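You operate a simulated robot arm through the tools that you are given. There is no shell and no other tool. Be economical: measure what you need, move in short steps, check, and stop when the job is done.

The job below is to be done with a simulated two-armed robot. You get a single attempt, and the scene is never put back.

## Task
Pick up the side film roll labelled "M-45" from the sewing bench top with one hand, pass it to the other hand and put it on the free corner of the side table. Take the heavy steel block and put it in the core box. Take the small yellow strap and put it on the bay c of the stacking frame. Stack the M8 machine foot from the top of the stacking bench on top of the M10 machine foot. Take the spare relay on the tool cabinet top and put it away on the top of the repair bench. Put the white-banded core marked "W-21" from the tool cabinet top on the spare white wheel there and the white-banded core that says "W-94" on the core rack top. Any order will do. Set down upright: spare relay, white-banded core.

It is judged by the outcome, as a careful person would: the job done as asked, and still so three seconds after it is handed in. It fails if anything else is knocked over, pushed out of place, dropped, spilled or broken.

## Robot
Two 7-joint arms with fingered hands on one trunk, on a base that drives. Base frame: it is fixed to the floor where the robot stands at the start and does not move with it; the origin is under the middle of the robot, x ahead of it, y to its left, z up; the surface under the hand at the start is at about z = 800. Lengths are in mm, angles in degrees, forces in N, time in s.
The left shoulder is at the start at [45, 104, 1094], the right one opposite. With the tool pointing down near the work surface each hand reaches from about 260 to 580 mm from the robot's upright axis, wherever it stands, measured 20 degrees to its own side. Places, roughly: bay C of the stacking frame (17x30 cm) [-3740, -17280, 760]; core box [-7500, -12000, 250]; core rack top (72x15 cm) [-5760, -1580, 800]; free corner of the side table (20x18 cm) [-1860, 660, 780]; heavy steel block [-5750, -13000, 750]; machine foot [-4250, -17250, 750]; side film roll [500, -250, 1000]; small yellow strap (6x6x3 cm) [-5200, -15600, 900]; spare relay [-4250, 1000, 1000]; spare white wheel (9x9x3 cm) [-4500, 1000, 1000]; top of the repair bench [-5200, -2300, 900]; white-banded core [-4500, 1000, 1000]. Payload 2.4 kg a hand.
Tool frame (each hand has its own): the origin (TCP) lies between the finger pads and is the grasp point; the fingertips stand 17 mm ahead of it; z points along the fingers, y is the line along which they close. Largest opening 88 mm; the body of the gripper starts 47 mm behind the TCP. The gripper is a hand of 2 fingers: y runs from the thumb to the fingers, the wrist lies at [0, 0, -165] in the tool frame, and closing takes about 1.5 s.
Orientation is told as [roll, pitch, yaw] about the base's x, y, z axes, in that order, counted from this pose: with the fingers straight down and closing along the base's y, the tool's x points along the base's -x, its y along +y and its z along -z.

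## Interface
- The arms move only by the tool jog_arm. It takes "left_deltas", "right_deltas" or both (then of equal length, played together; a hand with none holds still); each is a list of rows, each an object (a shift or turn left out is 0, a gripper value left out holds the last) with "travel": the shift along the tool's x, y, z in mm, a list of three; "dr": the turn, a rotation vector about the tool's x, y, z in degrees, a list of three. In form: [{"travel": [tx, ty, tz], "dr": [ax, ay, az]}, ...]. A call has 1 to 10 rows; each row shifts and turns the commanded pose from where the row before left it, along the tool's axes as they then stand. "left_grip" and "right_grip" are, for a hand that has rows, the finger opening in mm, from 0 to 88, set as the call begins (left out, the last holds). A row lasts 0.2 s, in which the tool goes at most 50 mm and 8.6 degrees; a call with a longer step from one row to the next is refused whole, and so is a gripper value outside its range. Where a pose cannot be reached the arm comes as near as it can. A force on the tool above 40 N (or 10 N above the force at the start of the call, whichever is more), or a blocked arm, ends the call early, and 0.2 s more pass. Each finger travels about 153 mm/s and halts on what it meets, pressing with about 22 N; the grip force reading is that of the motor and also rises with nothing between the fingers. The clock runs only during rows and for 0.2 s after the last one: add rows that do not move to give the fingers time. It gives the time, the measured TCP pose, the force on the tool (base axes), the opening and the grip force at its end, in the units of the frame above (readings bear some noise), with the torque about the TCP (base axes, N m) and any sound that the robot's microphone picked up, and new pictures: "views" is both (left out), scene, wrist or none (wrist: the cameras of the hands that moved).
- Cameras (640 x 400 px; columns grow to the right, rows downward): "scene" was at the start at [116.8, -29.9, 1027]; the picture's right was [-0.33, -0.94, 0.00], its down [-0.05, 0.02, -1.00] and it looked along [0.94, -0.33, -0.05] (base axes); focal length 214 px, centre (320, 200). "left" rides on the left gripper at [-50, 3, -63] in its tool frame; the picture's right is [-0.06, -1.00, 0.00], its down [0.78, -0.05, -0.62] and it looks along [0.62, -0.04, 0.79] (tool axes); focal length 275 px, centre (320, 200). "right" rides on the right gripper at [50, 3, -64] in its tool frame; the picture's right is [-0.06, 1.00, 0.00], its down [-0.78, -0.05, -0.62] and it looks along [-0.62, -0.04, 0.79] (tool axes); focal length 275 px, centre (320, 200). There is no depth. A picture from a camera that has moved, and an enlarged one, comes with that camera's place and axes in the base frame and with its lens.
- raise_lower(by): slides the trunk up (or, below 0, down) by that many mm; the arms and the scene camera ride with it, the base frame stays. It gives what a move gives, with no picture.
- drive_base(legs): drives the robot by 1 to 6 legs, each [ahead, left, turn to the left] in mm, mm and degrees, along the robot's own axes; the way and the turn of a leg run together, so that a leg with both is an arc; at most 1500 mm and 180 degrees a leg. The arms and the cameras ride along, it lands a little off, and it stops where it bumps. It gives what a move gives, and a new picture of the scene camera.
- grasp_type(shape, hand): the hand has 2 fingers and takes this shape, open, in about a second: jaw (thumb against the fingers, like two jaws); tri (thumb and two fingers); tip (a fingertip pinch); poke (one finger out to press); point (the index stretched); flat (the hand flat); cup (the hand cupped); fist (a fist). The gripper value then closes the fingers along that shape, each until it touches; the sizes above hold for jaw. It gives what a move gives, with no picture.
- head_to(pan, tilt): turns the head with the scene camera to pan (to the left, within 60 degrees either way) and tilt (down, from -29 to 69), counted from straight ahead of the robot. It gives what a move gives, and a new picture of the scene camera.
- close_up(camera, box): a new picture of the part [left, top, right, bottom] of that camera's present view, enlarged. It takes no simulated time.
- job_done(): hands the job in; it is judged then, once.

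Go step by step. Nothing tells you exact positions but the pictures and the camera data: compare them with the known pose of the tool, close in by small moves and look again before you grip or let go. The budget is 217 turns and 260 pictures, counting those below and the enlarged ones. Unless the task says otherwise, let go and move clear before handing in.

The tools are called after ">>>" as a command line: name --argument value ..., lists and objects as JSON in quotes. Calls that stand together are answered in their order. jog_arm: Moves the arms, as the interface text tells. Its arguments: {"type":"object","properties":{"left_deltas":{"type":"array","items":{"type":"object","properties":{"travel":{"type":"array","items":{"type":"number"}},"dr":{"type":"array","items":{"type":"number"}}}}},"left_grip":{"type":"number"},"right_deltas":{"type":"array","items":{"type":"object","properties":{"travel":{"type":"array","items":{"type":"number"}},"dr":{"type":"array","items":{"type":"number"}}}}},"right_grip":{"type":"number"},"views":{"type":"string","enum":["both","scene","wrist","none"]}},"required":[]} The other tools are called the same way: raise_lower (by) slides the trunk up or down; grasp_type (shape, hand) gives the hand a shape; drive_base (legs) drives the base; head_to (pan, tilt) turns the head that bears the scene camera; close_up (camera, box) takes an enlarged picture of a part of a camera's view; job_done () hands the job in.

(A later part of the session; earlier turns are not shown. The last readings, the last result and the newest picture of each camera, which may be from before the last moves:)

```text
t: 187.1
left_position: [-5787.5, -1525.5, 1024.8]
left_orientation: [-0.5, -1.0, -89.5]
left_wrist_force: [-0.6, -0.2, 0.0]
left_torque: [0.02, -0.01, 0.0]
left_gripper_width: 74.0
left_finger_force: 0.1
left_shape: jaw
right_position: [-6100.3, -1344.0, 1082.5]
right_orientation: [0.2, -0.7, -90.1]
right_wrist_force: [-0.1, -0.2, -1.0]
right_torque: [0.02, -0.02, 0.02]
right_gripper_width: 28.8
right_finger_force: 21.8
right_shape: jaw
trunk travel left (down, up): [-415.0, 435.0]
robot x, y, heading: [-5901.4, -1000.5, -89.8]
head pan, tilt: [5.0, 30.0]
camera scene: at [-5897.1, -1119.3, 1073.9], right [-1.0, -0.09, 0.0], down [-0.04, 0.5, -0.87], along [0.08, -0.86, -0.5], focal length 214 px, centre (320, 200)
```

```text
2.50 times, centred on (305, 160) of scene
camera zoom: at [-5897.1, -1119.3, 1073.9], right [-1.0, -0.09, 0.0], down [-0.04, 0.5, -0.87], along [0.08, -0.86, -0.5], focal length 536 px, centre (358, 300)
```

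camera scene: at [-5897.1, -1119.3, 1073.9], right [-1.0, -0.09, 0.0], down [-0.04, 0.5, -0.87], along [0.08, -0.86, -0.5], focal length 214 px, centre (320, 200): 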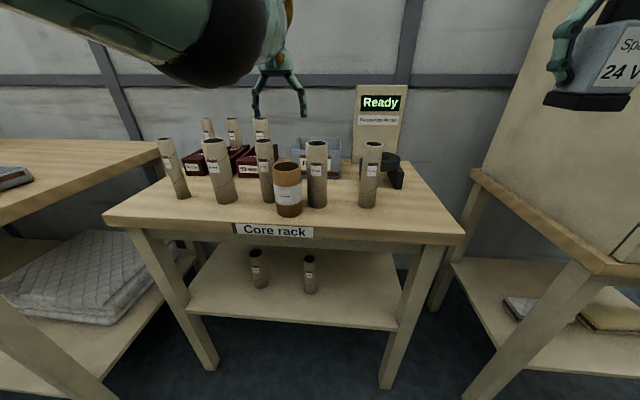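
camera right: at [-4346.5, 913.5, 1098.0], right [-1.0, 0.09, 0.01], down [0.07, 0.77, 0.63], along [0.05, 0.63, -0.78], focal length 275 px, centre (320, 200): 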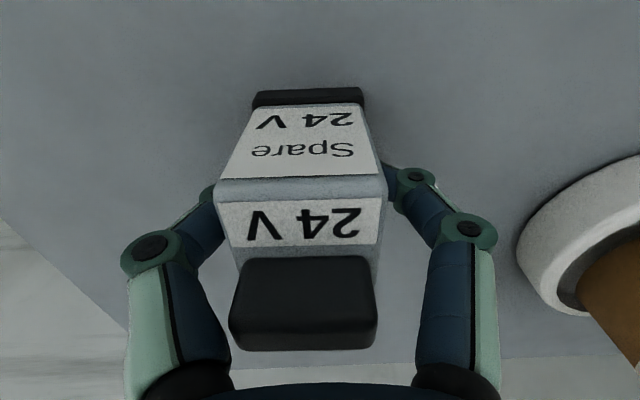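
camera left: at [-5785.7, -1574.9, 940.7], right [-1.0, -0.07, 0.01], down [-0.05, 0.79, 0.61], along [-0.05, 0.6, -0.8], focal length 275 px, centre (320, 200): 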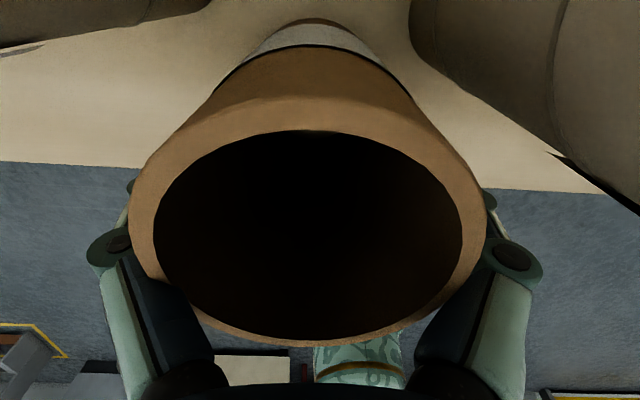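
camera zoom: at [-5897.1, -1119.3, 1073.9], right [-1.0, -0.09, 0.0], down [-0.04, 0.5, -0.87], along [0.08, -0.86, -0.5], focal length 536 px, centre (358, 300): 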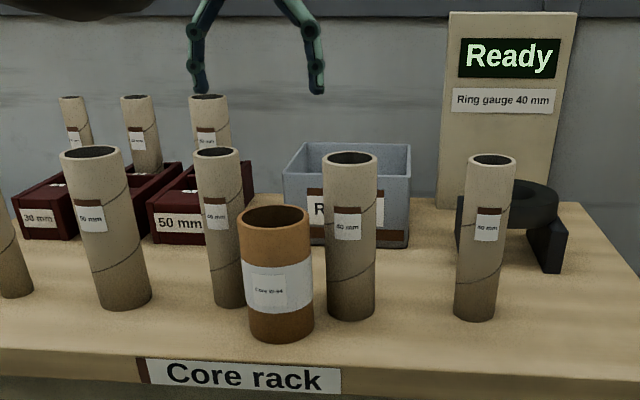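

W-94 is standing upright on the rack. Next is the relay for the repair bench, which lies beyond the partition. I'll back off and look for the way round.

>>> drive_base --legs '[[-500, 0, 0], [0, 0, -45]]'

>>> head_to --pan 0 --tilt 10

```text
t: 192.1
left_position: [-6175.7, -952.9, 1023.9]
left_orientation: [-0.4, -1.0, -132.1]
left_wrist_force: [-0.1, 0.3, 0.7]
left_torque: [0.02, -0.02, 0.0]
left_gripper_width: 74.0
left_finger_force: 0.2
left_shape: jaw
right_position: [-6281.4, -607.9, 1083.0]
right_orientation: [0.2, -0.8, -132.7]
right_wrist_force: [-0.2, -0.3, -0.2]
right_torque: [0.03, 0.0, 0.0]
right_gripper_width: 28.7
right_finger_force: 21.6
right_shape: jaw
trunk travel left (down, up): [-415.0, 435.0]
robot x, y, heading: [-5901.5, -485.3, -132.9]
head pan, tilt: [5.0, 30.0]
camera scene: at [-5980.9, -581.1, 1073.9], right [-0.79, 0.61, 0.0], down [0.31, 0.4, -0.87], along [-0.53, -0.69, -0.5], focal length 214 px, centre (320, 200)
```

scene: 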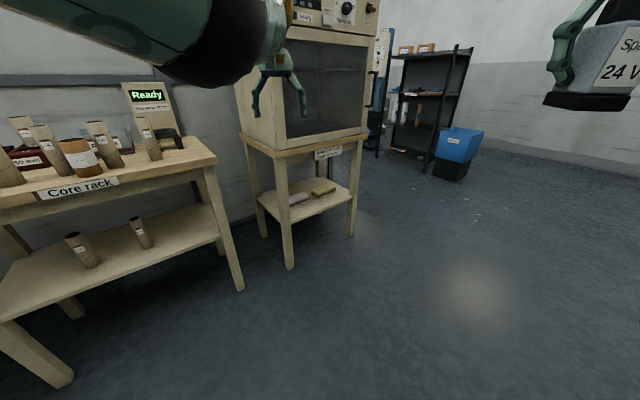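

```text
t: 192.9
left_position: [-6175.3, -954.1, 1024.2]
left_orientation: [-0.4, -0.9, -132.1]
left_wrist_force: [-0.1, -0.1, -0.3]
left_torque: [0.04, 0.0, 0.0]
left_gripper_width: 74.0
left_finger_force: 0.0
left_shape: jaw
right_position: [-6282.3, -608.2, 1082.0]
right_orientation: [0.3, -0.8, -132.7]
right_wrist_force: [0.0, -0.1, -0.7]
right_torque: [-0.01, -0.01, -0.01]
right_gripper_width: 28.8
right_finger_force: 21.6
right_shape: jaw
trunk travel left (down, up): [-415.0, 435.0]
robot x, y, heading: [-5903.7, -484.7, -132.7]
head pan, tilt: [0.0, 10.0]
camera scene: at [-5988.7, -577.9, 1106.2], right [-0.74, 0.68, 0.0], down [0.12, 0.13, -0.98], along [-0.67, -0.72, -0.17], focal length 214 px, centre (320, 200)
```

scene: 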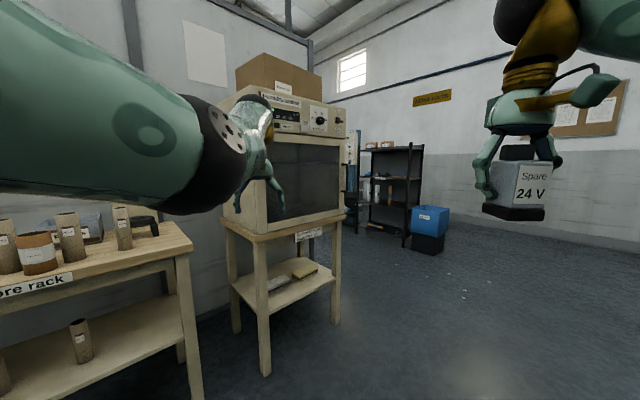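

The partition ends beyond the humidity cabinet. I'll drive around its end.

>>> drive_base --legs '[[0, 0, -47], [1500, 0, 0], [250, 0, 0], [0, 0, 90], [1200, 0, 0]]'

>>> head_to --pan 40 --tilt 5

```text
t: 213.3
left_position: [-7510.1, -2239.1, 1023.3]
left_orientation: [-0.4, -1.0, -90.0]
left_wrist_force: [0.6, 0.2, -0.9]
left_torque: [0.04, 0.02, -0.01]
left_gripper_width: 74.0
left_finger_force: 0.0
left_shape: jaw
right_position: [-7820.9, -2052.3, 1082.8]
right_orientation: [0.3, -0.8, -90.6]
right_wrist_force: [0.5, -1.0, -0.8]
right_torque: [-0.01, -0.02, -0.02]
right_gripper_width: 28.7
right_finger_force: 22.0
right_shape: jaw
trunk travel left (down, up): [-415.0, 435.0]
robot x, y, heading: [-7619.4, -1707.3, -90.6]
head pan, tilt: [0.0, 10.0]
camera scene: at [-7623.3, -1832.8, 1106.2], right [-1.0, 0.01, 0.0], down [0.0, 0.17, -0.98], along [-0.01, -0.98, -0.17], focal length 214 px, centre (320, 200)
```

scene: 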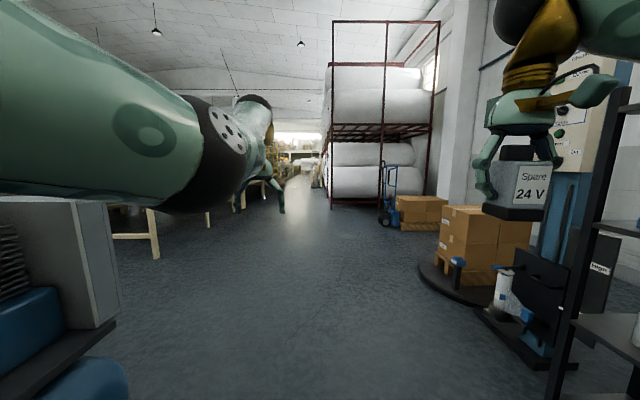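

```text
t: 214.4
left_position: [-7509.3, -2238.4, 1023.4]
left_orientation: [-0.4, -1.0, -90.1]
left_wrist_force: [0.7, -0.8, -0.3]
left_torque: [0.02, 0.01, 0.0]
left_gripper_width: 73.6
left_finger_force: 0.1
left_shape: jaw
right_position: [-7820.4, -2052.2, 1082.7]
right_orientation: [0.3, -0.7, -90.6]
right_wrist_force: [0.3, -0.6, -0.5]
right_torque: [0.0, 0.01, 0.02]
right_gripper_width: 28.7
right_finger_force: 22.3
right_shape: jaw
trunk travel left (down, up): [-415.0, 435.0]
robot x, y, heading: [-7621.2, -1710.9, -90.4]
head pan, tilt: [40.0, 5.0]
camera scene: at [-7575.6, -1820.3, 1104.5], right [-0.87, -0.5, 0.0], down [-0.1, 0.17, -0.98], along [0.49, -0.85, -0.19], focal length 214 px, centre (320, 200)
```

scene: 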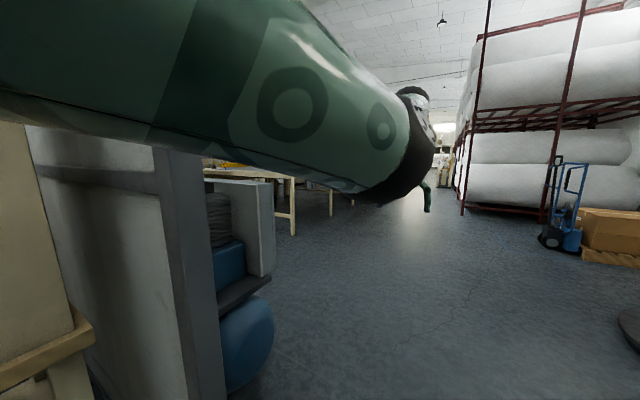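

A compressor stands at the left beyond the partition. I'll go on past it and turn to look along the far side of the partition.

>>> drive_base --legs '[[1350, 0, 0], [0, 0, 70]]'

>>> head_to --pan 30 --tilt 10

>>> head_to --pan -15 --tilt 10

```text
t: 224.2
left_position: [-7102.9, -3148.1, 1024.3]
left_orientation: [-0.4, -1.0, -20.9]
left_wrist_force: [-0.8, 0.2, 1.4]
left_torque: [0.0, -0.01, 0.02]
left_gripper_width: 73.8
left_finger_force: 0.0
left_shape: jaw
right_position: [-7387.0, -3372.6, 1082.9]
right_orientation: [0.3, -0.8, -21.5]
right_wrist_force: [0.3, -0.6, 0.0]
right_torque: [-0.01, -0.02, 0.0]
right_gripper_width: 28.6
right_finger_force: 22.5
right_shape: jaw
trunk travel left (down, up): [-415.0, 435.0]
robot x, y, heading: [-7636.3, -3060.5, -21.4]
head pan, tilt: [40.0, 5.0]
camera scene: at [-7518.2, -3058.9, 1102.7], right [0.16, -0.99, 0.0], down [-0.21, -0.03, -0.98], along [0.96, 0.16, -0.21], focal length 214 px, centre (320, 200)
```

scene: 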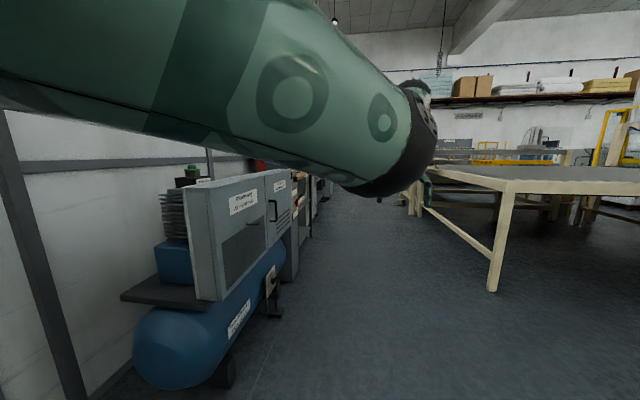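

```text
t: 224.9
left_position: [-7102.1, -3147.5, 1025.2]
left_orientation: [-0.4, -1.1, -21.0]
left_wrist_force: [0.4, 0.7, 0.2]
left_torque: [-0.01, 0.01, -0.02]
left_gripper_width: 74.0
left_finger_force: 0.1
left_shape: jaw
right_position: [-7388.3, -3371.2, 1083.7]
right_orientation: [0.3, -0.8, -21.4]
right_wrist_force: [0.6, 0.3, -0.9]
right_torque: [0.0, -0.02, -0.01]
right_gripper_width: 28.9
right_finger_force: 21.8
right_shape: jaw
trunk travel left (down, up): [-415.0, 435.0]
robot x, y, heading: [-7636.3, -3064.6, -21.6]
head pan, tilt: [30.0, 10.0]
camera scene: at [-7518.1, -3059.3, 1102.4], right [0.16, -0.99, 0.0], down [-0.21, -0.03, -0.98], along [0.96, 0.15, -0.21], focal length 214 px, centre (320, 200)
```

scene: 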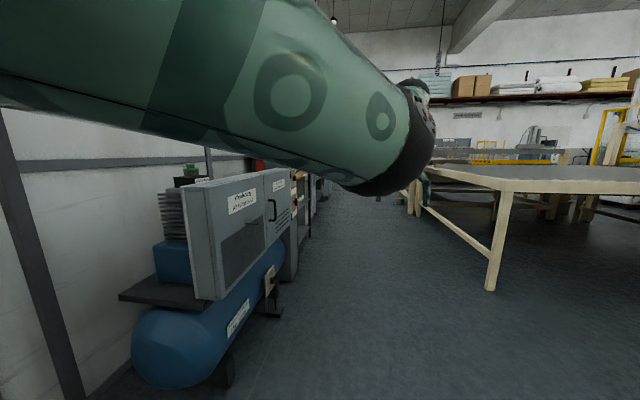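

```text
t: 226.0
left_position: [-7103.6, -3147.2, 1023.5]
left_orientation: [-0.4, -1.0, -20.9]
left_wrist_force: [0.7, -1.1, -0.2]
left_torque: [-0.01, 0.02, 0.02]
left_gripper_width: 74.0
left_finger_force: 0.0
left_shape: jaw
right_position: [-7387.4, -3372.9, 1082.6]
right_orientation: [0.3, -0.8, -21.4]
right_wrist_force: [0.0, 0.5, -0.7]
right_torque: [-0.01, 0.01, -0.02]
right_gripper_width: 28.7
right_finger_force: 22.3
right_shape: jaw
trunk travel left (down, up): [-415.0, 435.0]
robot x, y, heading: [-7637.3, -3063.8, -21.3]
head pan, tilt: [-15.0, 10.0]
camera scene: at [-7535.4, -3129.1, 1106.2], right [-0.59, -0.8, 0.0], down [-0.14, 0.1, -0.98], along [0.79, -0.58, -0.17], focal length 214 px, centre (320, 200)
```

scene: 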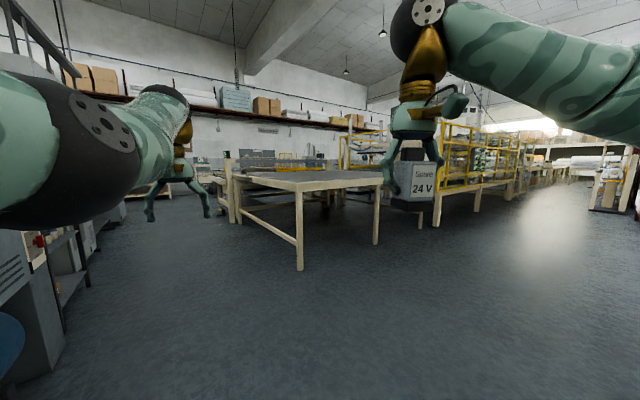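

The aisle continues east between the machines and the big table. I'll drive to x≈-5250 and turn to face the partition side.

>>> drive_base --legs '[[0, 0, 21.3], [1500, 0, 0], [900, 0, 0], [0, 0, 90]]'

>>> head_to --pan -5 --tilt 15

```text
t: 242.9
left_position: [-5286.7, -2612.2, 1023.4]
left_orientation: [-0.4, -1.0, 88.4]
left_wrist_force: [-0.2, -0.4, -0.3]
left_torque: [0.02, -0.01, -0.03]
left_gripper_width: 73.9
left_finger_force: 0.2
left_shape: jaw
right_position: [-4981.2, -2807.2, 1082.7]
right_orientation: [0.4, -0.8, 87.7]
right_wrist_force: [-0.4, 0.1, -0.8]
right_torque: [-0.02, -0.01, -0.01]
right_gripper_width: 28.5
right_finger_force: 22.5
right_shape: jaw
trunk travel left (down, up): [-415.0, 435.0]
robot x, y, heading: [-5191.9, -3144.2, 87.8]
head pan, tilt: [-15.0, 10.0]
camera scene: at [-5163.9, -3025.6, 1106.2], right [0.95, -0.3, 0.0], down [-0.05, -0.17, -0.98], along [0.29, 0.94, -0.17], focal length 214 px, centre (320, 200)
```

scene: 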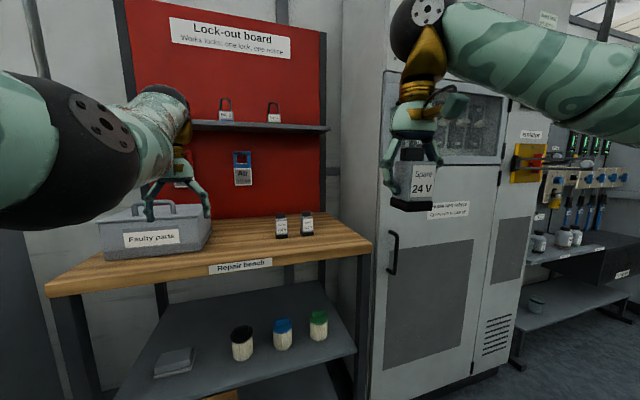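

```text
t: 243.6
left_position: [-5286.3, -2612.5, 1024.3]
left_orientation: [-0.4, -0.9, 88.4]
left_wrist_force: [0.1, 0.6, -0.2]
left_torque: [-0.01, -0.03, 0.01]
left_gripper_width: 74.0
left_finger_force: 0.0
left_shape: jaw
right_position: [-4981.4, -2808.1, 1082.5]
right_orientation: [0.3, -0.8, 87.7]
right_wrist_force: [0.6, -0.2, -0.3]
right_torque: [-0.02, 0.0, 0.0]
right_gripper_width: 28.6
right_finger_force: 22.3
right_shape: jaw
trunk travel left (down, up): [-415.0, 435.0]
robot x, y, heading: [-5191.9, -3143.1, 87.7]
head pan, tilt: [-5.0, 15.0]
camera scene: at [-5179.6, -3021.7, 1098.1], right [0.99, -0.13, 0.0], down [-0.03, -0.26, -0.97], along [0.12, 0.96, -0.26], focal length 214 px, centre (320, 200)
```

scene: 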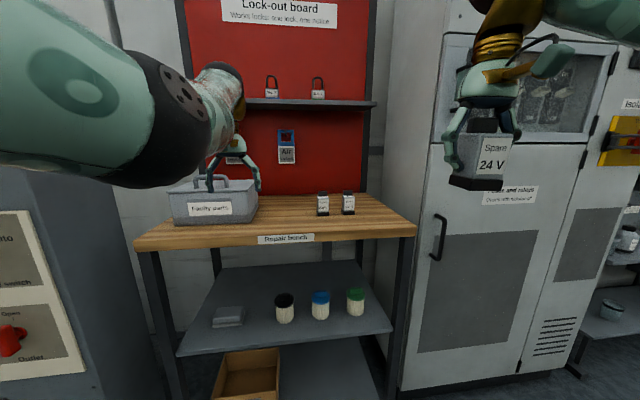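

The repair bench has free space between the faulty-parts box and the two relays. I'll raise the left hand out of the way, move up, and bring the relay over about [-5190, -2490].

>>> jog_arm --left_deltas '[{"travel": [0, 25, -30]}, {"travel": [0, 25, -30]}, {"travel": [0, 30, -30]}, {"travel": [0, 0, -30]}]' --views "none"

>>> drive_base --legs '[[130, 25, 2]]'

>>> jog_arm --right_deltas '[{"travel": [-38, 35, 0]}, {"travel": [-38, 35, 0]}, {"travel": [-38, 35, 0]}, {"travel": [-38, 35, 0]}, {"travel": [-10, 15, 0]}]' --views "both"

```text
t: 244.6
left_position: [-5365.7, -2614.0, 1144.4]
left_orientation: [-0.4, -0.9, 88.2]
left_wrist_force: [0.4, 0.1, -1.1]
left_torque: [0.01, 0.0, 0.03]
left_gripper_width: 73.8
left_finger_force: 0.1
left_shape: jaw
right_position: [-4980.7, -2807.8, 1082.8]
right_orientation: [0.3, -0.8, 87.7]
right_wrist_force: [-0.4, -0.8, 0.3]
right_torque: [-0.01, 0.01, -0.02]
right_gripper_width: 28.3
right_finger_force: 22.3
right_shape: jaw
trunk travel left (down, up): [-415.0, 435.0]
robot x, y, heading: [-5191.1, -3146.1, 87.5]
head pan, tilt: [-5.0, 15.0]
```

```text
t: 245.9
left_position: [-5406.0, -2486.7, 1143.9]
left_orientation: [-0.5, -0.8, 90.2]
left_wrist_force: [-0.2, 0.1, 0.3]
left_torque: [0.03, -0.03, 0.0]
left_gripper_width: 73.9
left_finger_force: 0.0
left_shape: jaw
right_position: [-5015.1, -2666.1, 1084.1]
right_orientation: [0.2, -0.8, 89.8]
right_wrist_force: [-0.6, 0.5, -1.1]
right_torque: [-0.05, 0.03, 0.01]
right_gripper_width: 28.6
right_finger_force: 22.3
right_shape: jaw
trunk travel left (down, up): [-415.0, 435.0]
robot x, y, heading: [-5215.6, -3007.6, 89.5]
head pan, tilt: [-5.0, 15.0]
camera scene: at [-5206.3, -2887.4, 1098.0], right [1.0, -0.09, 0.0], down [-0.02, -0.26, -0.97], along [0.09, 0.96, -0.26], focal length 214 px, centre (320, 200)
```

scene: 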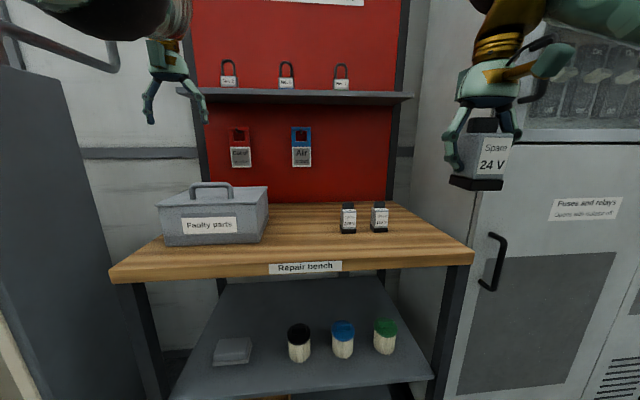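

```text
refused: row 1 steps farther than a row can; nothing moved
```

I'll repeat with smaller steps after a short drive ahead.

>>> drive_base --legs '[[25, 0, 0]]'

>>> jog_arm --right_deltas '[{"travel": [-34, 35, 0]}, {"travel": [-34, 35, 0]}, {"travel": [-34, 35, 0]}, {"travel": [-34, 35, 0]}, {"travel": [-34, 35, 0]}]' --views "both"

```text
t: 246.8
left_position: [-5405.6, -2460.1, 1142.1]
left_orientation: [-0.4, -0.9, 90.3]
left_wrist_force: [0.7, -0.1, 0.5]
left_torque: [-0.04, -0.01, 0.03]
left_gripper_width: 73.7
left_finger_force: 0.0
left_shape: jaw
right_position: [-5015.5, -2640.7, 1083.2]
right_orientation: [0.3, -0.8, 89.9]
right_wrist_force: [-0.2, -1.5, -0.5]
right_torque: [0.01, 0.02, -0.02]
right_gripper_width: 28.4
right_finger_force: 21.5
right_shape: jaw
trunk travel left (down, up): [-415.0, 435.0]
robot x, y, heading: [-5216.1, -2984.6, 89.9]
head pan, tilt: [-5.0, 15.0]
camera scene: at [-5206.2, -2861.5, 1098.0], right [1.0, -0.09, 0.0], down [-0.02, -0.26, -0.97], along [0.09, 0.96, -0.26], focal length 214 px, centre (320, 200)
```

scene: 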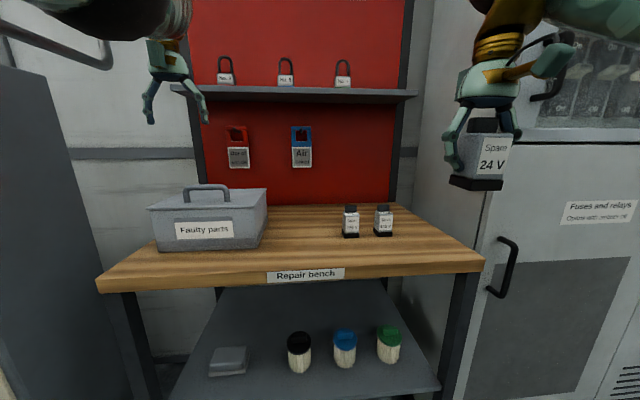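

```text
t: 247.9
left_position: [-5408.2, -2461.0, 1143.2]
left_orientation: [-0.4, -1.0, 90.3]
left_wrist_force: [-0.2, 0.2, -0.3]
left_torque: [0.02, 0.0, -0.02]
left_gripper_width: 74.0
left_finger_force: 0.2
left_shape: jaw
right_position: [-5192.4, -2469.5, 1088.3]
right_orientation: [0.2, -0.9, 89.9]
right_wrist_force: [-0.3, 0.8, -0.8]
right_torque: [0.01, 0.0, 0.02]
right_gripper_width: 28.1
right_finger_force: 22.3
right_shape: jaw
trunk travel left (down, up): [-415.0, 435.0]
robot x, y, heading: [-5215.2, -2987.2, 89.8]
head pan, tilt: [-5.0, 15.0]
camera scene: at [-5206.8, -2862.1, 1098.1], right [1.0, -0.09, 0.0], down [-0.02, -0.26, -0.97], along [0.09, 0.96, -0.26], focal length 214 px, centre (320, 200)
camera right: at [-5195.4, -2520.4, 1151.2], right [-1.0, 0.06, 0.0], down [0.05, 0.77, 0.63], along [0.04, 0.63, -0.78], focal length 275 px, centre (320, 200)
```

scene: 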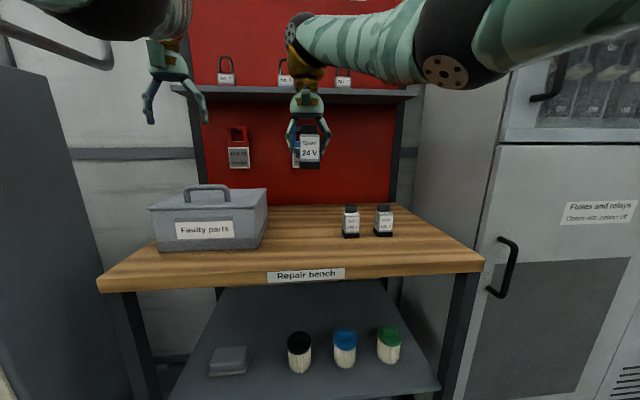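
right: 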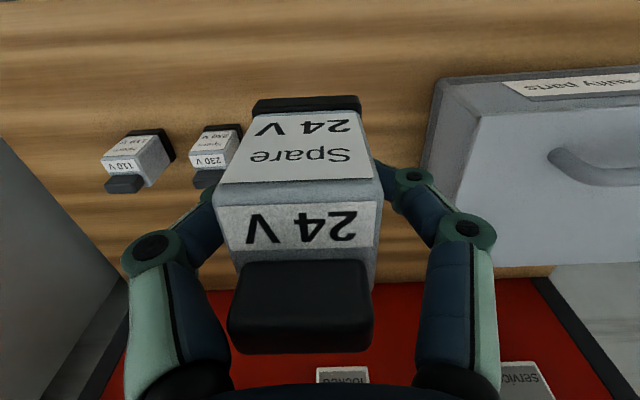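

The relay hangs over the free area. I'll lower it.

>>> jog_arm --right_deltas '[{"travel": [0, 0, 45]}, {"travel": [0, 0, 45]}, {"travel": [0, 0, 40]}]' --views "scene"

>>> close_up --camera "scene" --box '[230, 160, 420, 290]'

```text
t: 248.8
left_position: [-5406.0, -2462.3, 1143.8]
left_orientation: [-0.3, -1.0, 90.3]
left_wrist_force: [-0.1, 0.2, 0.7]
left_torque: [0.0, -0.02, 0.02]
left_gripper_width: 73.9
left_finger_force: 0.0
left_shape: jaw
right_position: [-5189.7, -2471.2, 957.0]
right_orientation: [0.3, -0.8, 89.8]
right_wrist_force: [0.1, 0.0, -1.0]
right_torque: [0.0, 0.01, -0.02]
right_gripper_width: 28.5
right_finger_force: 22.0
right_shape: jaw
trunk travel left (down, up): [-415.0, 435.0]
robot x, y, heading: [-5215.5, -2982.0, 89.6]
head pan, tilt: [-5.0, 15.0]
camera scene: at [-5206.2, -2862.0, 1098.1], right [1.0, -0.09, 0.0], down [-0.02, -0.26, -0.97], along [0.09, 0.96, -0.26], focal length 214 px, centre (320, 200)
```

scene: 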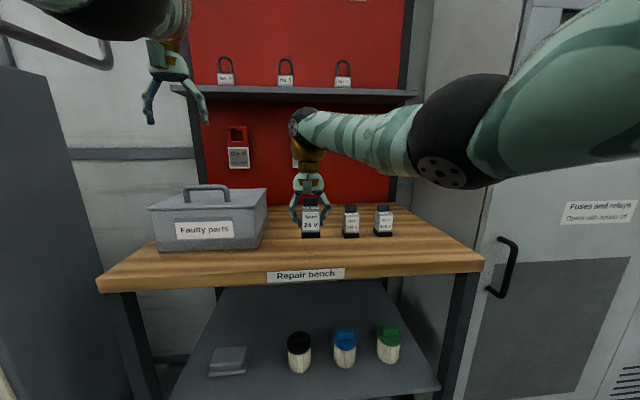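

```text
3.08 times, centred on (325, 225) of scene
camera zoom: at [-5206.2, -2862.0, 1098.1], right [1.0, -0.09, 0.0], down [-0.02, -0.26, -0.97], along [0.09, 0.96, -0.26], focal length 660 px, centre (305, 123)
```

zoom: 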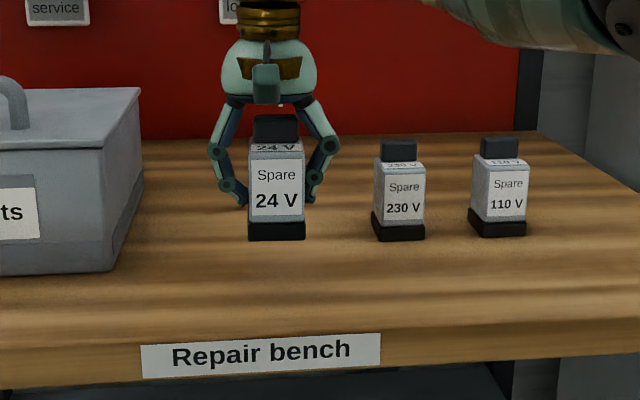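

>>> jog_arm --right_deltas '[{"travel": [0, 0, 14]}, {"travel": [0, 0, 10]}, {"travel": [0, 0, 4]}, {"travel": [0, 0, 3]}, {"travel": [0, 0, 3]}, {"travel": [0, 0, 3]}, {"travel": [0, 0, 3]}, {"travel": [0, 0, 3]}]' --views "none"

>>> close_up --camera "scene" --box '[230, 160, 420, 290]'

```text
t: 250.6
left_position: [-5404.8, -2460.8, 1142.2]
left_orientation: [-0.4, -1.0, 90.2]
left_wrist_force: [0.1, -0.7, -0.5]
left_torque: [-0.02, 0.02, -0.01]
left_gripper_width: 73.9
left_finger_force: 0.0
left_shape: jaw
right_position: [-5190.4, -2468.1, 914.0]
right_orientation: [0.3, -0.9, 89.8]
right_wrist_force: [0.1, 0.2, 1.5]
right_torque: [0.01, -0.05, 0.01]
right_gripper_width: 28.4
right_finger_force: 21.3
right_shape: jaw
trunk travel left (down, up): [-415.0, 435.0]
robot x, y, heading: [-5212.4, -2983.3, 89.7]
head pan, tilt: [-5.0, 15.0]
```

```text
3.08 times, centred on (325, 225) of scene
camera zoom: at [-5206.2, -2862.2, 1098.1], right [1.0, -0.09, 0.0], down [-0.02, -0.26, -0.97], along [0.09, 0.96, -0.26], focal length 660 px, centre (305, 123)
```

zoom: 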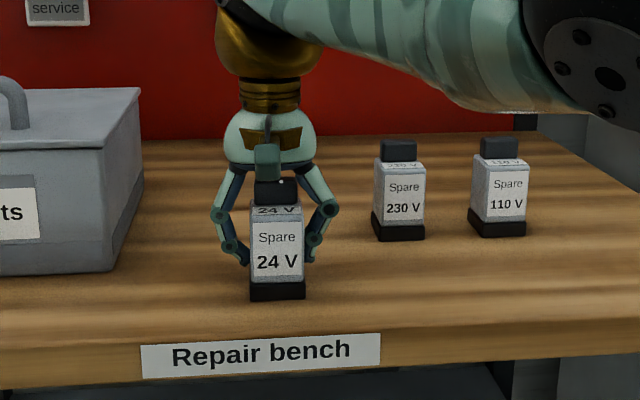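

Contact is just starting at about 1.5 N, so I'll press a touch further.

>>> jog_arm --right_deltas '[{"travel": [0, 0, 1.5]}, {"travel": [0, 0, 1.5]}, {"travel": [0, 0, 1.5]}]' --views "none"

```text
t: 251.3
left_position: [-5406.8, -2462.4, 1144.0]
left_orientation: [-0.4, -1.1, 90.2]
left_wrist_force: [0.5, 0.4, 0.6]
left_torque: [0.0, 0.0, 0.0]
left_gripper_width: 74.1
left_finger_force: 0.1
left_shape: jaw
right_position: [-5190.7, -2468.9, 910.3]
right_orientation: [0.4, -1.1, 89.8]
right_wrist_force: [1.4, 2.5, 22.3]
right_torque: [-0.03, -0.17, -0.01]
right_gripper_width: 29.8
right_finger_force: 21.8
right_shape: jaw
trunk travel left (down, up): [-415.0, 435.0]
robot x, y, heading: [-5212.6, -2981.8, 90.0]
head pan, tilt: [-5.0, 15.0]
```

The relay is down with 22 N of contact. I'll ease up, open, and lift clear.

>>> jog_arm --right_deltas '[{"travel": [0, 0, -1.5]}, {}, {}, {}, {}, {}]' --right_grip 80 --views "none"

>>> jog_arm --right_deltas '[{"travel": [0, 0, -10]}, {"travel": [0, 0, -30]}, {"travel": [0, 0, -45]}, {"travel": [0, 0, -45]}, {"travel": [0, 0, -40]}]' --views "scene"

>>> close_up --camera "scene" --box '[230, 160, 420, 290]'

```text
t: 252.8
left_position: [-5406.8, -2462.2, 1143.5]
left_orientation: [-0.4, -1.0, 90.3]
left_wrist_force: [-0.5, -0.5, -1.3]
left_torque: [0.01, -0.01, 0.05]
left_gripper_width: 74.0
left_finger_force: 0.0
left_shape: jaw
right_position: [-5189.8, -2468.3, 910.8]
right_orientation: [0.3, -0.8, 89.8]
right_wrist_force: [-1.0, -0.9, -1.0]
right_torque: [-0.02, 0.01, 0.01]
right_gripper_width: 79.9
right_finger_force: 0.1
right_shape: jaw
trunk travel left (down, up): [-415.0, 435.0]
robot x, y, heading: [-5215.6, -2983.8, 89.8]
head pan, tilt: [-5.0, 15.0]
```

```text
t: 253.9
left_position: [-5406.6, -2461.5, 1144.4]
left_orientation: [-0.3, -1.0, 90.3]
left_wrist_force: [-0.4, -0.7, 0.2]
left_torque: [-0.01, -0.01, 0.0]
left_gripper_width: 73.7
left_finger_force: 0.0
left_shape: jaw
right_position: [-5188.1, -2475.6, 1080.0]
right_orientation: [0.2, -0.8, 89.8]
right_wrist_force: [0.6, -0.5, 0.3]
right_torque: [0.01, 0.01, 0.0]
right_gripper_width: 79.7
right_finger_force: 0.1
right_shape: jaw
trunk travel left (down, up): [-415.0, 435.0]
robot x, y, heading: [-5211.9, -2987.2, 89.4]
head pan, tilt: [-5.0, 15.0]
camera scene: at [-5206.1, -2862.2, 1098.1], right [1.0, -0.09, 0.0], down [-0.02, -0.26, -0.97], along [0.09, 0.96, -0.26], focal length 214 px, centre (320, 200)
```

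scene: 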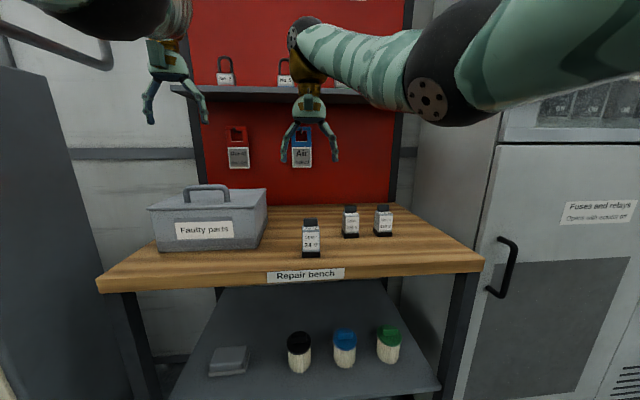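

```text
3.08 times, centred on (325, 225) of scene
camera zoom: at [-5206.1, -2862.2, 1098.1], right [1.0, -0.09, 0.0], down [-0.02, -0.26, -0.97], along [0.09, 0.96, -0.26], focal length 660 px, centre (305, 123)
```

zoom: 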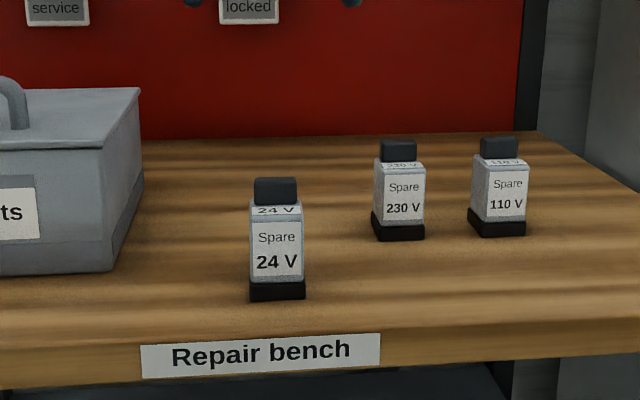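

The relay stands upright on the repair bench. Next is the heavy steel block, far along -y. I'll retract the right hand and drive back to the main aisle.

>>> jog_arm --right_deltas '[{"travel": [40, -15, 0]}, {"travel": [40, -30, 0]}, {"travel": [40, -30, 0]}, {"travel": [40, -30, 0]}]' --views "none"

>>> drive_base --legs '[[-250, 0, 0], [0, 0, 90], [1500, 0, 0], [700, 0, 0], [0, 0, 90], [1300, 0, 0]]'

```text
t: 254.9
left_position: [-5405.9, -2462.2, 1144.3]
left_orientation: [-0.4, -1.0, 90.3]
left_wrist_force: [0.8, -0.6, 0.0]
left_torque: [0.03, -0.02, 0.02]
left_gripper_width: 73.9
left_finger_force: 0.2
left_shape: jaw
right_position: [-5085.3, -2632.9, 1080.1]
right_orientation: [0.3, -0.7, 89.7]
right_wrist_force: [0.0, 0.9, -0.4]
right_torque: [-0.01, -0.01, 0.02]
right_gripper_width: 80.0
right_finger_force: 0.1
right_shape: jaw
trunk travel left (down, up): [-415.0, 435.0]
robot x, y, heading: [-5212.2, -2985.8, 90.0]
head pan, tilt: [-5.0, 15.0]
```

```text
t: 281.0
left_position: [-7315.6, -5004.5, 1143.7]
left_orientation: [-0.4, -1.0, -91.9]
left_wrist_force: [0.7, -0.2, -0.1]
left_torque: [-0.01, 0.02, -0.01]
left_gripper_width: 74.0
left_finger_force: 0.0
left_shape: jaw
right_position: [-7629.1, -4820.0, 1081.2]
right_orientation: [0.2, -0.8, -92.5]
right_wrist_force: [0.0, 0.4, 0.4]
right_torque: [-0.01, -0.01, -0.03]
right_gripper_width: 80.0
right_finger_force: 0.1
right_shape: jaw
trunk travel left (down, up): [-415.0, 435.0]
robot x, y, heading: [-7492.5, -4474.0, -92.3]
head pan, tilt: [-5.0, 15.0]
camera scene: at [-7503.7, -4595.4, 1098.1], right [-0.99, 0.13, 0.0], down [0.03, 0.26, -0.97], along [-0.13, -0.96, -0.26], focal length 214 px, centre (320, 200)
```

scene: 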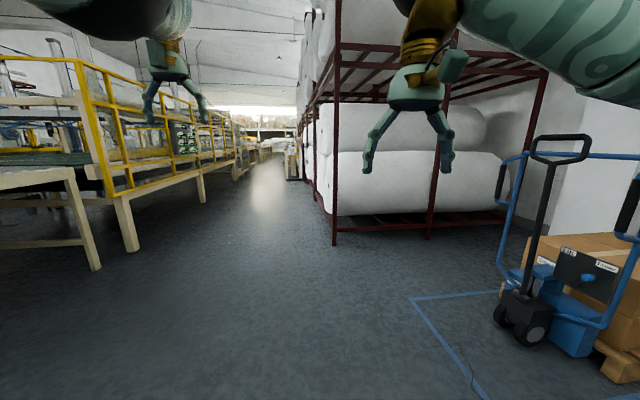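

The aisle is clear between the yellow railing and the pallet rack. I'll drive on along x≈-6900.

>>> drive_base --legs '[[1480, 230, 0], [1480, 230, 2], [1500, 0, 0]]'

```text
t: 302.6
left_position: [-7071.1, -9510.7, 1143.6]
left_orientation: [-0.3, -1.0, -92.1]
left_wrist_force: [-0.6, 0.4, 0.2]
left_torque: [0.0, -0.03, -0.01]
left_gripper_width: 73.8
left_finger_force: 0.0
left_shape: jaw
right_position: [-7383.9, -9327.2, 1080.4]
right_orientation: [0.2, -0.8, -92.7]
right_wrist_force: [0.2, -0.7, -0.1]
right_torque: [-0.01, -0.03, 0.02]
right_gripper_width: 80.0
right_finger_force: 0.1
right_shape: jaw
trunk travel left (down, up): [-415.0, 435.0]
robot x, y, heading: [-7240.0, -8981.5, -92.8]
head pan, tilt: [-5.0, 15.0]
camera scene: at [-7257.6, -9102.3, 1098.1], right [-0.99, 0.13, 0.0], down [0.03, 0.26, -0.97], along [-0.13, -0.96, -0.26], focal length 214 px, centre (320, 200)
```

scene: 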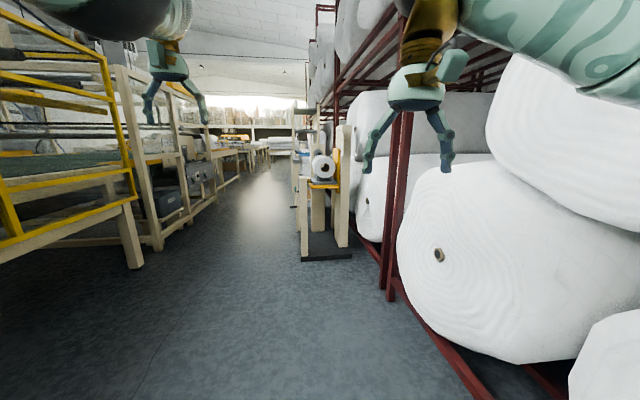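

I'll keep to the left-centre of the aisle, past the stand on the right, toward y≈-11900.

>>> drive_base --legs '[[1450, 330, 1], [1450, 330, 1.8]]'

>>> head_to --pan 0 --tilt 15

```text
t: 316.9
left_position: [-6461.1, -12405.6, 1143.8]
left_orientation: [-0.5, -1.0, -89.4]
left_wrist_force: [-0.1, 0.0, -0.1]
left_torque: [0.0, 0.03, 0.0]
left_gripper_width: 73.8
left_finger_force: 0.0
left_shape: jaw
right_position: [-6782.3, -12238.7, 1080.2]
right_orientation: [0.2, -0.8, -90.0]
right_wrist_force: [0.4, 0.5, -0.1]
right_torque: [-0.01, 0.01, 0.01]
right_gripper_width: 79.8
right_finger_force: 0.1
right_shape: jaw
trunk travel left (down, up): [-415.0, 435.0]
robot x, y, heading: [-6658.0, -11885.6, -90.0]
head pan, tilt: [-5.0, 15.0]
camera scene: at [-6665.6, -12006.9, 1098.1], right [-1.0, 0.09, 0.0], down [0.02, 0.26, -0.97], along [-0.08, -0.96, -0.26], focal length 214 px, centre (320, 200)
```

scene: 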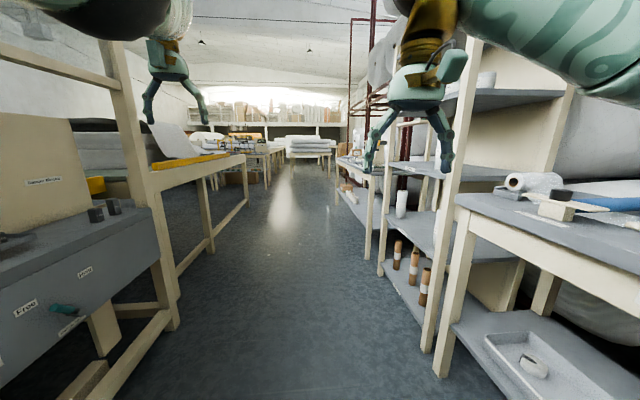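

```text
t: 317.5
left_position: [-6460.6, -12406.4, 1144.4]
left_orientation: [-0.3, -1.0, -89.5]
left_wrist_force: [-0.4, 0.6, 0.7]
left_torque: [-0.02, 0.01, 0.03]
left_gripper_width: 73.5
left_finger_force: 0.0
left_shape: jaw
right_position: [-6781.8, -12237.7, 1080.6]
right_orientation: [0.4, -0.7, -89.9]
right_wrist_force: [-0.1, 0.5, 0.0]
right_torque: [0.01, 0.03, 0.0]
right_gripper_width: 80.0
right_finger_force: 0.0
right_shape: jaw
trunk travel left (down, up): [-415.0, 435.0]
robot x, y, heading: [-6657.4, -11885.8, -90.0]
head pan, tilt: [0.0, 15.0]
camera scene: at [-6657.5, -12007.1, 1098.1], right [-1.0, 0.0, 0.0], down [0.0, 0.26, -0.97], along [0.0, -0.97, -0.26], focal length 214 px, centre (320, 200)
```

scene: 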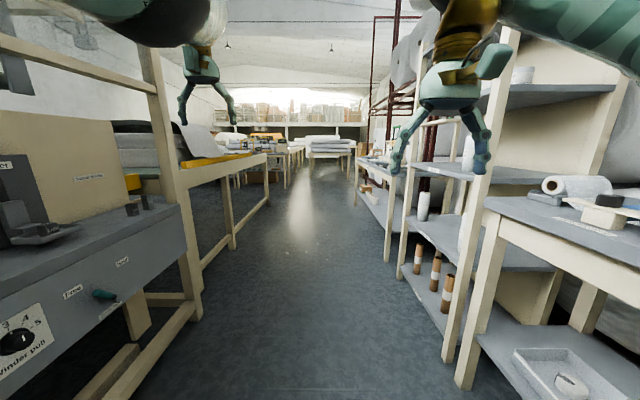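

The core box should be on the right. I'll look right and then left.

>>> head_to --pan -58 --tilt 35

>>> head_to --pan 30 --tilt 15

```text
t: 318.8
left_position: [-6459.5, -12407.3, 1144.0]
left_orientation: [-0.4, -1.0, -89.4]
left_wrist_force: [0.1, 0.0, -0.3]
left_torque: [0.03, 0.0, -0.01]
left_gripper_width: 74.0
left_finger_force: 0.1
left_shape: jaw
right_position: [-6782.2, -12237.1, 1081.6]
right_orientation: [0.3, -0.8, -90.0]
right_wrist_force: [0.5, 0.2, -0.8]
right_torque: [-0.01, -0.01, 0.01]
right_gripper_width: 79.8
right_finger_force: 0.0
right_shape: jaw
trunk travel left (down, up): [-415.0, 435.0]
robot x, y, heading: [-6656.7, -11884.1, -90.2]
head pan, tilt: [-58.0, 35.0]
camera scene: at [-6732.1, -11960.5, 1066.1], right [-0.53, 0.85, 0.0], down [0.49, 0.3, -0.82], along [-0.69, -0.43, -0.57], focal length 214 px, centre (320, 200)
```

scene: 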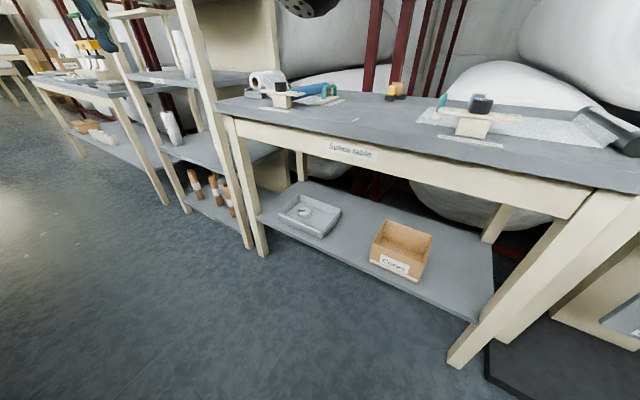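

```text
t: 320.4
left_position: [-6459.4, -12407.7, 1143.0]
left_orientation: [-0.4, -1.0, -89.4]
left_wrist_force: [0.0, 0.2, 0.3]
left_torque: [-0.04, 0.02, 0.02]
left_gripper_width: 74.1
left_finger_force: 0.1
left_shape: jaw
right_position: [-6781.6, -12237.7, 1081.2]
right_orientation: [0.4, -0.9, -90.1]
right_wrist_force: [0.6, 0.2, 0.2]
right_torque: [-0.01, -0.03, -0.01]
right_gripper_width: 79.8
right_finger_force: 0.2
right_shape: jaw
trunk travel left (down, up): [-415.0, 435.0]
robot x, y, heading: [-6654.2, -11879.0, -90.1]
head pan, tilt: [30.0, 15.0]
camera scene: at [-6610.8, -11994.7, 1098.1], right [-0.87, -0.5, 0.0], down [-0.13, 0.22, -0.97], along [0.48, -0.84, -0.26], focal length 214 px, centre (320, 200)
```

scene: 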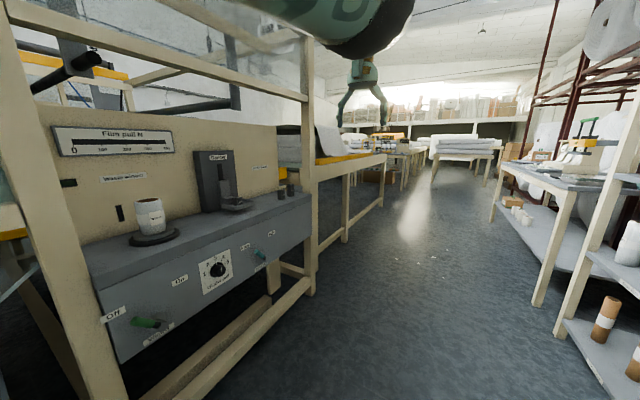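

The core box is the open carton labelled "Cores" on the splice table's lower shelf, about [-7510, -12000]. I'll zoom in on the bench on the left for the steel block.

>>> close_up --camera "scene" --box '[170, 130, 330, 230]'

```text
4.00 times, centred on (250, 180) of scene
camera zoom: at [-6610.8, -11994.7, 1098.1], right [-0.87, -0.5, 0.0], down [-0.13, 0.22, -0.97], along [0.48, -0.84, -0.26], focal length 858 px, centre (600, 280)
```

zoom: 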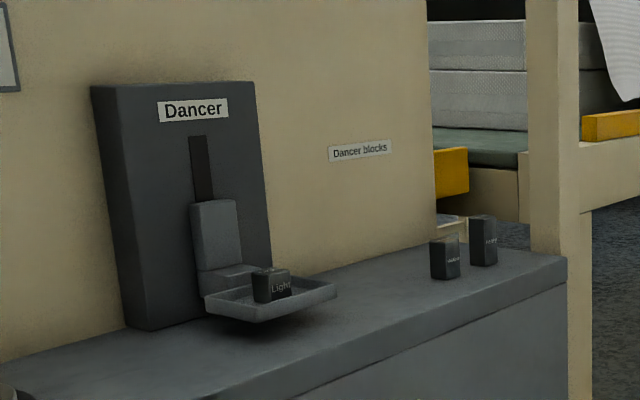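

Two dark blocks stand at the bench's right end near a post. I'll turn to a diagonal heading so the left arm comes in clear of the post, then drive up and lower the trunk.

>>> drive_base --legs '[[0, 0, 45], [900, -291, 0]]'

>>> raise_lower --by -100

>>> head_to --pan -5 --tilt 20

```text
t: 325.8
left_position: [-5912.9, -12814.2, 1135.0]
left_orientation: [-10.3, -10.5, -37.2]
left_wrist_force: [-1.0, 0.1, -0.5]
left_torque: [0.03, -0.1, -0.05]
left_gripper_width: 74.0
left_finger_force: 0.0
left_shape: jaw
right_position: [-6286.3, -12900.1, 1022.1]
right_orientation: [-1.0, 0.5, -48.7]
right_wrist_force: [-1.0, 0.0, 0.1]
right_torque: [-0.01, -0.02, -0.02]
right_gripper_width: 79.8
right_finger_force: 0.0
right_shape: jaw
trunk travel left (down, up): [-415.0, 435.0]
robot x, y, heading: [-6428.3, -12465.2, -55.5]
head pan, tilt: [30.0, 15.0]
stopped in leg 2: the robot was blocked; the commanded pose is now the measured one
camera scene: at [-6355.2, -12557.6, 1101.2], right [-0.44, -0.9, -0.03], down [-0.21, 0.14, -0.97], along [0.88, -0.41, -0.25], focal length 214 px, centre (320, 200)
```

scene: 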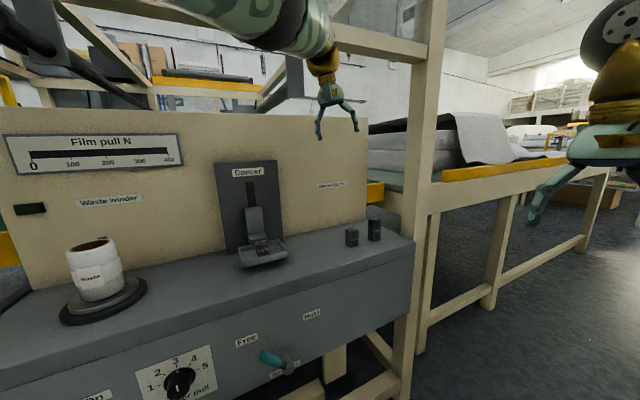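

```text
t: 327.2
left_position: [-5885.5, -12778.5, 1045.5]
left_orientation: [-11.0, -10.6, -38.1]
left_wrist_force: [-0.2, 0.2, -0.1]
left_torque: [0.0, -0.03, -0.05]
left_gripper_width: 73.8
left_finger_force: 0.0
left_shape: jaw
right_position: [-6260.1, -12859.7, 937.8]
right_orientation: [-2.3, -0.9, -47.3]
right_wrist_force: [-0.2, 1.2, 0.3]
right_torque: [-0.03, -0.01, 0.0]
right_gripper_width: 79.8
right_finger_force: 0.0
right_shape: jaw
trunk travel left (down, up): [-315.0, 535.0]
robot x, y, heading: [-6417.4, -12467.3, -54.8]
head pan, tilt: [30.0, 15.0]
```

```text
t: 328.2
left_position: [-5885.1, -12778.9, 1043.7]
left_orientation: [-11.0, -10.6, -38.1]
left_wrist_force: [-0.4, -0.3, -0.4]
left_torque: [-0.02, 0.0, 0.03]
left_gripper_width: 73.9
left_finger_force: 0.1
left_shape: jaw
right_position: [-6259.3, -12858.5, 937.7]
right_orientation: [-2.2, -0.9, -47.4]
right_wrist_force: [0.5, -0.7, 0.2]
right_torque: [-0.01, 0.02, -0.02]
right_gripper_width: 80.3
right_finger_force: 0.0
right_shape: jaw
trunk travel left (down, up): [-315.0, 535.0]
robot x, y, heading: [-6419.6, -12462.4, -54.7]
head pan, tilt: [-5.0, 20.0]
camera scene: at [-6351.7, -12568.9, 989.4], right [-0.86, -0.5, 0.0], down [-0.17, 0.3, -0.94], along [0.47, -0.81, -0.34], focal length 214 px, centre (320, 200)
```

scene: 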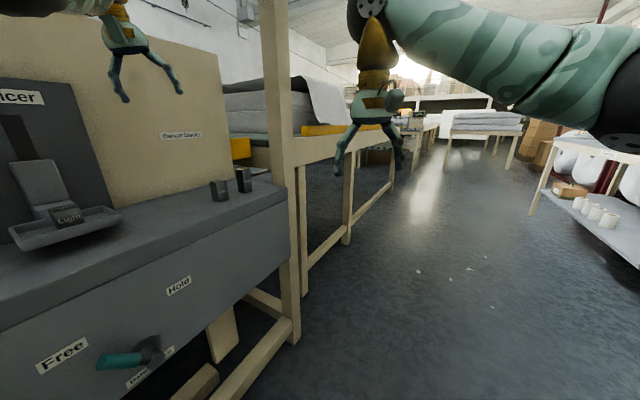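

The drive was blocked because the left wrist touched the overhead beam at z≈1340; nothing appears disturbed. I'll back off, square up, straighten the left hand and lower it well below the beam.

>>> drive_base --legs '[[-250, 0, 0], [0, 0, 9.7]]'

>>> jog_arm --left_deltas '[{"dr": [-5.4, 5.35, 0]}, {"dr": [-5.4, 5.35, 0]}, {"dr": [0, 0, 8.4]}, {"dr": [0, 0, 8.4]}, {"dr": [0, 0, 8.4]}, {"dr": [0, 0, 8.4]}, {"dr": [0, 0, 8.4]}]' --views "none"

```text
t: 330.7
left_position: [-5983.9, -12482.6, 1045.5]
left_orientation: [-11.1, -10.7, -28.5]
left_wrist_force: [-0.4, 0.0, 1.1]
left_torque: [0.02, 0.0, 0.01]
left_gripper_width: 74.1
left_finger_force: 0.1
left_shape: jaw
right_position: [-6340.6, -12624.0, 937.3]
right_orientation: [-2.2, -1.0, -38.0]
right_wrist_force: [0.1, 0.0, -0.5]
right_torque: [-0.02, -0.01, -0.01]
right_gripper_width: 79.9
right_finger_force: 0.0
right_shape: jaw
trunk travel left (down, up): [-315.0, 535.0]
robot x, y, heading: [-6560.2, -12258.7, -45.4]
head pan, tilt: [-5.0, 20.0]
camera scene: at [-6479.5, -12352.0, 989.4], right [-0.77, -0.64, 0.0], down [-0.22, 0.26, -0.94], along [0.6, -0.72, -0.34], focal length 214 px, centre (320, 200)
```

scene: 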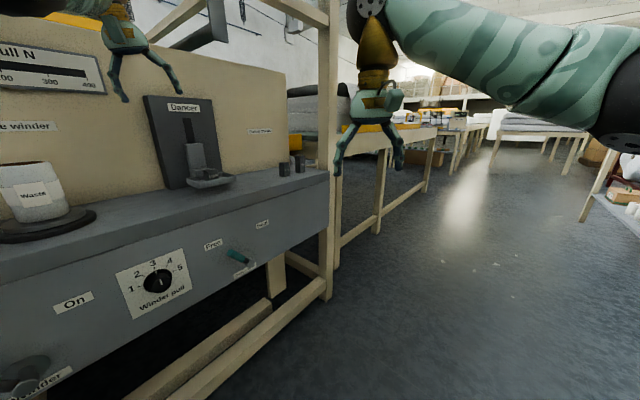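

```text
t: 332.3
left_position: [-5999.5, -12474.2, 1040.7]
left_orientation: [0.1, 0.0, -71.8]
left_wrist_force: [0.1, -0.5, -0.4]
left_torque: [0.0, 0.01, -0.01]
left_gripper_width: 74.2
left_finger_force: 0.0
left_shape: jaw
left hand out of reach, approached as far as the arm can: row 2
right_position: [-6341.1, -12623.8, 936.6]
right_orientation: [-2.2, -0.9, -37.9]
right_wrist_force: [-0.2, -0.4, -0.2]
right_torque: [0.0, 0.01, 0.0]
right_gripper_width: 80.1
right_finger_force: 0.1
right_shape: jaw
trunk travel left (down, up): [-315.0, 535.0]
robot x, y, heading: [-6559.0, -12256.7, -45.4]
head pan, tilt: [-5.0, 20.0]
```

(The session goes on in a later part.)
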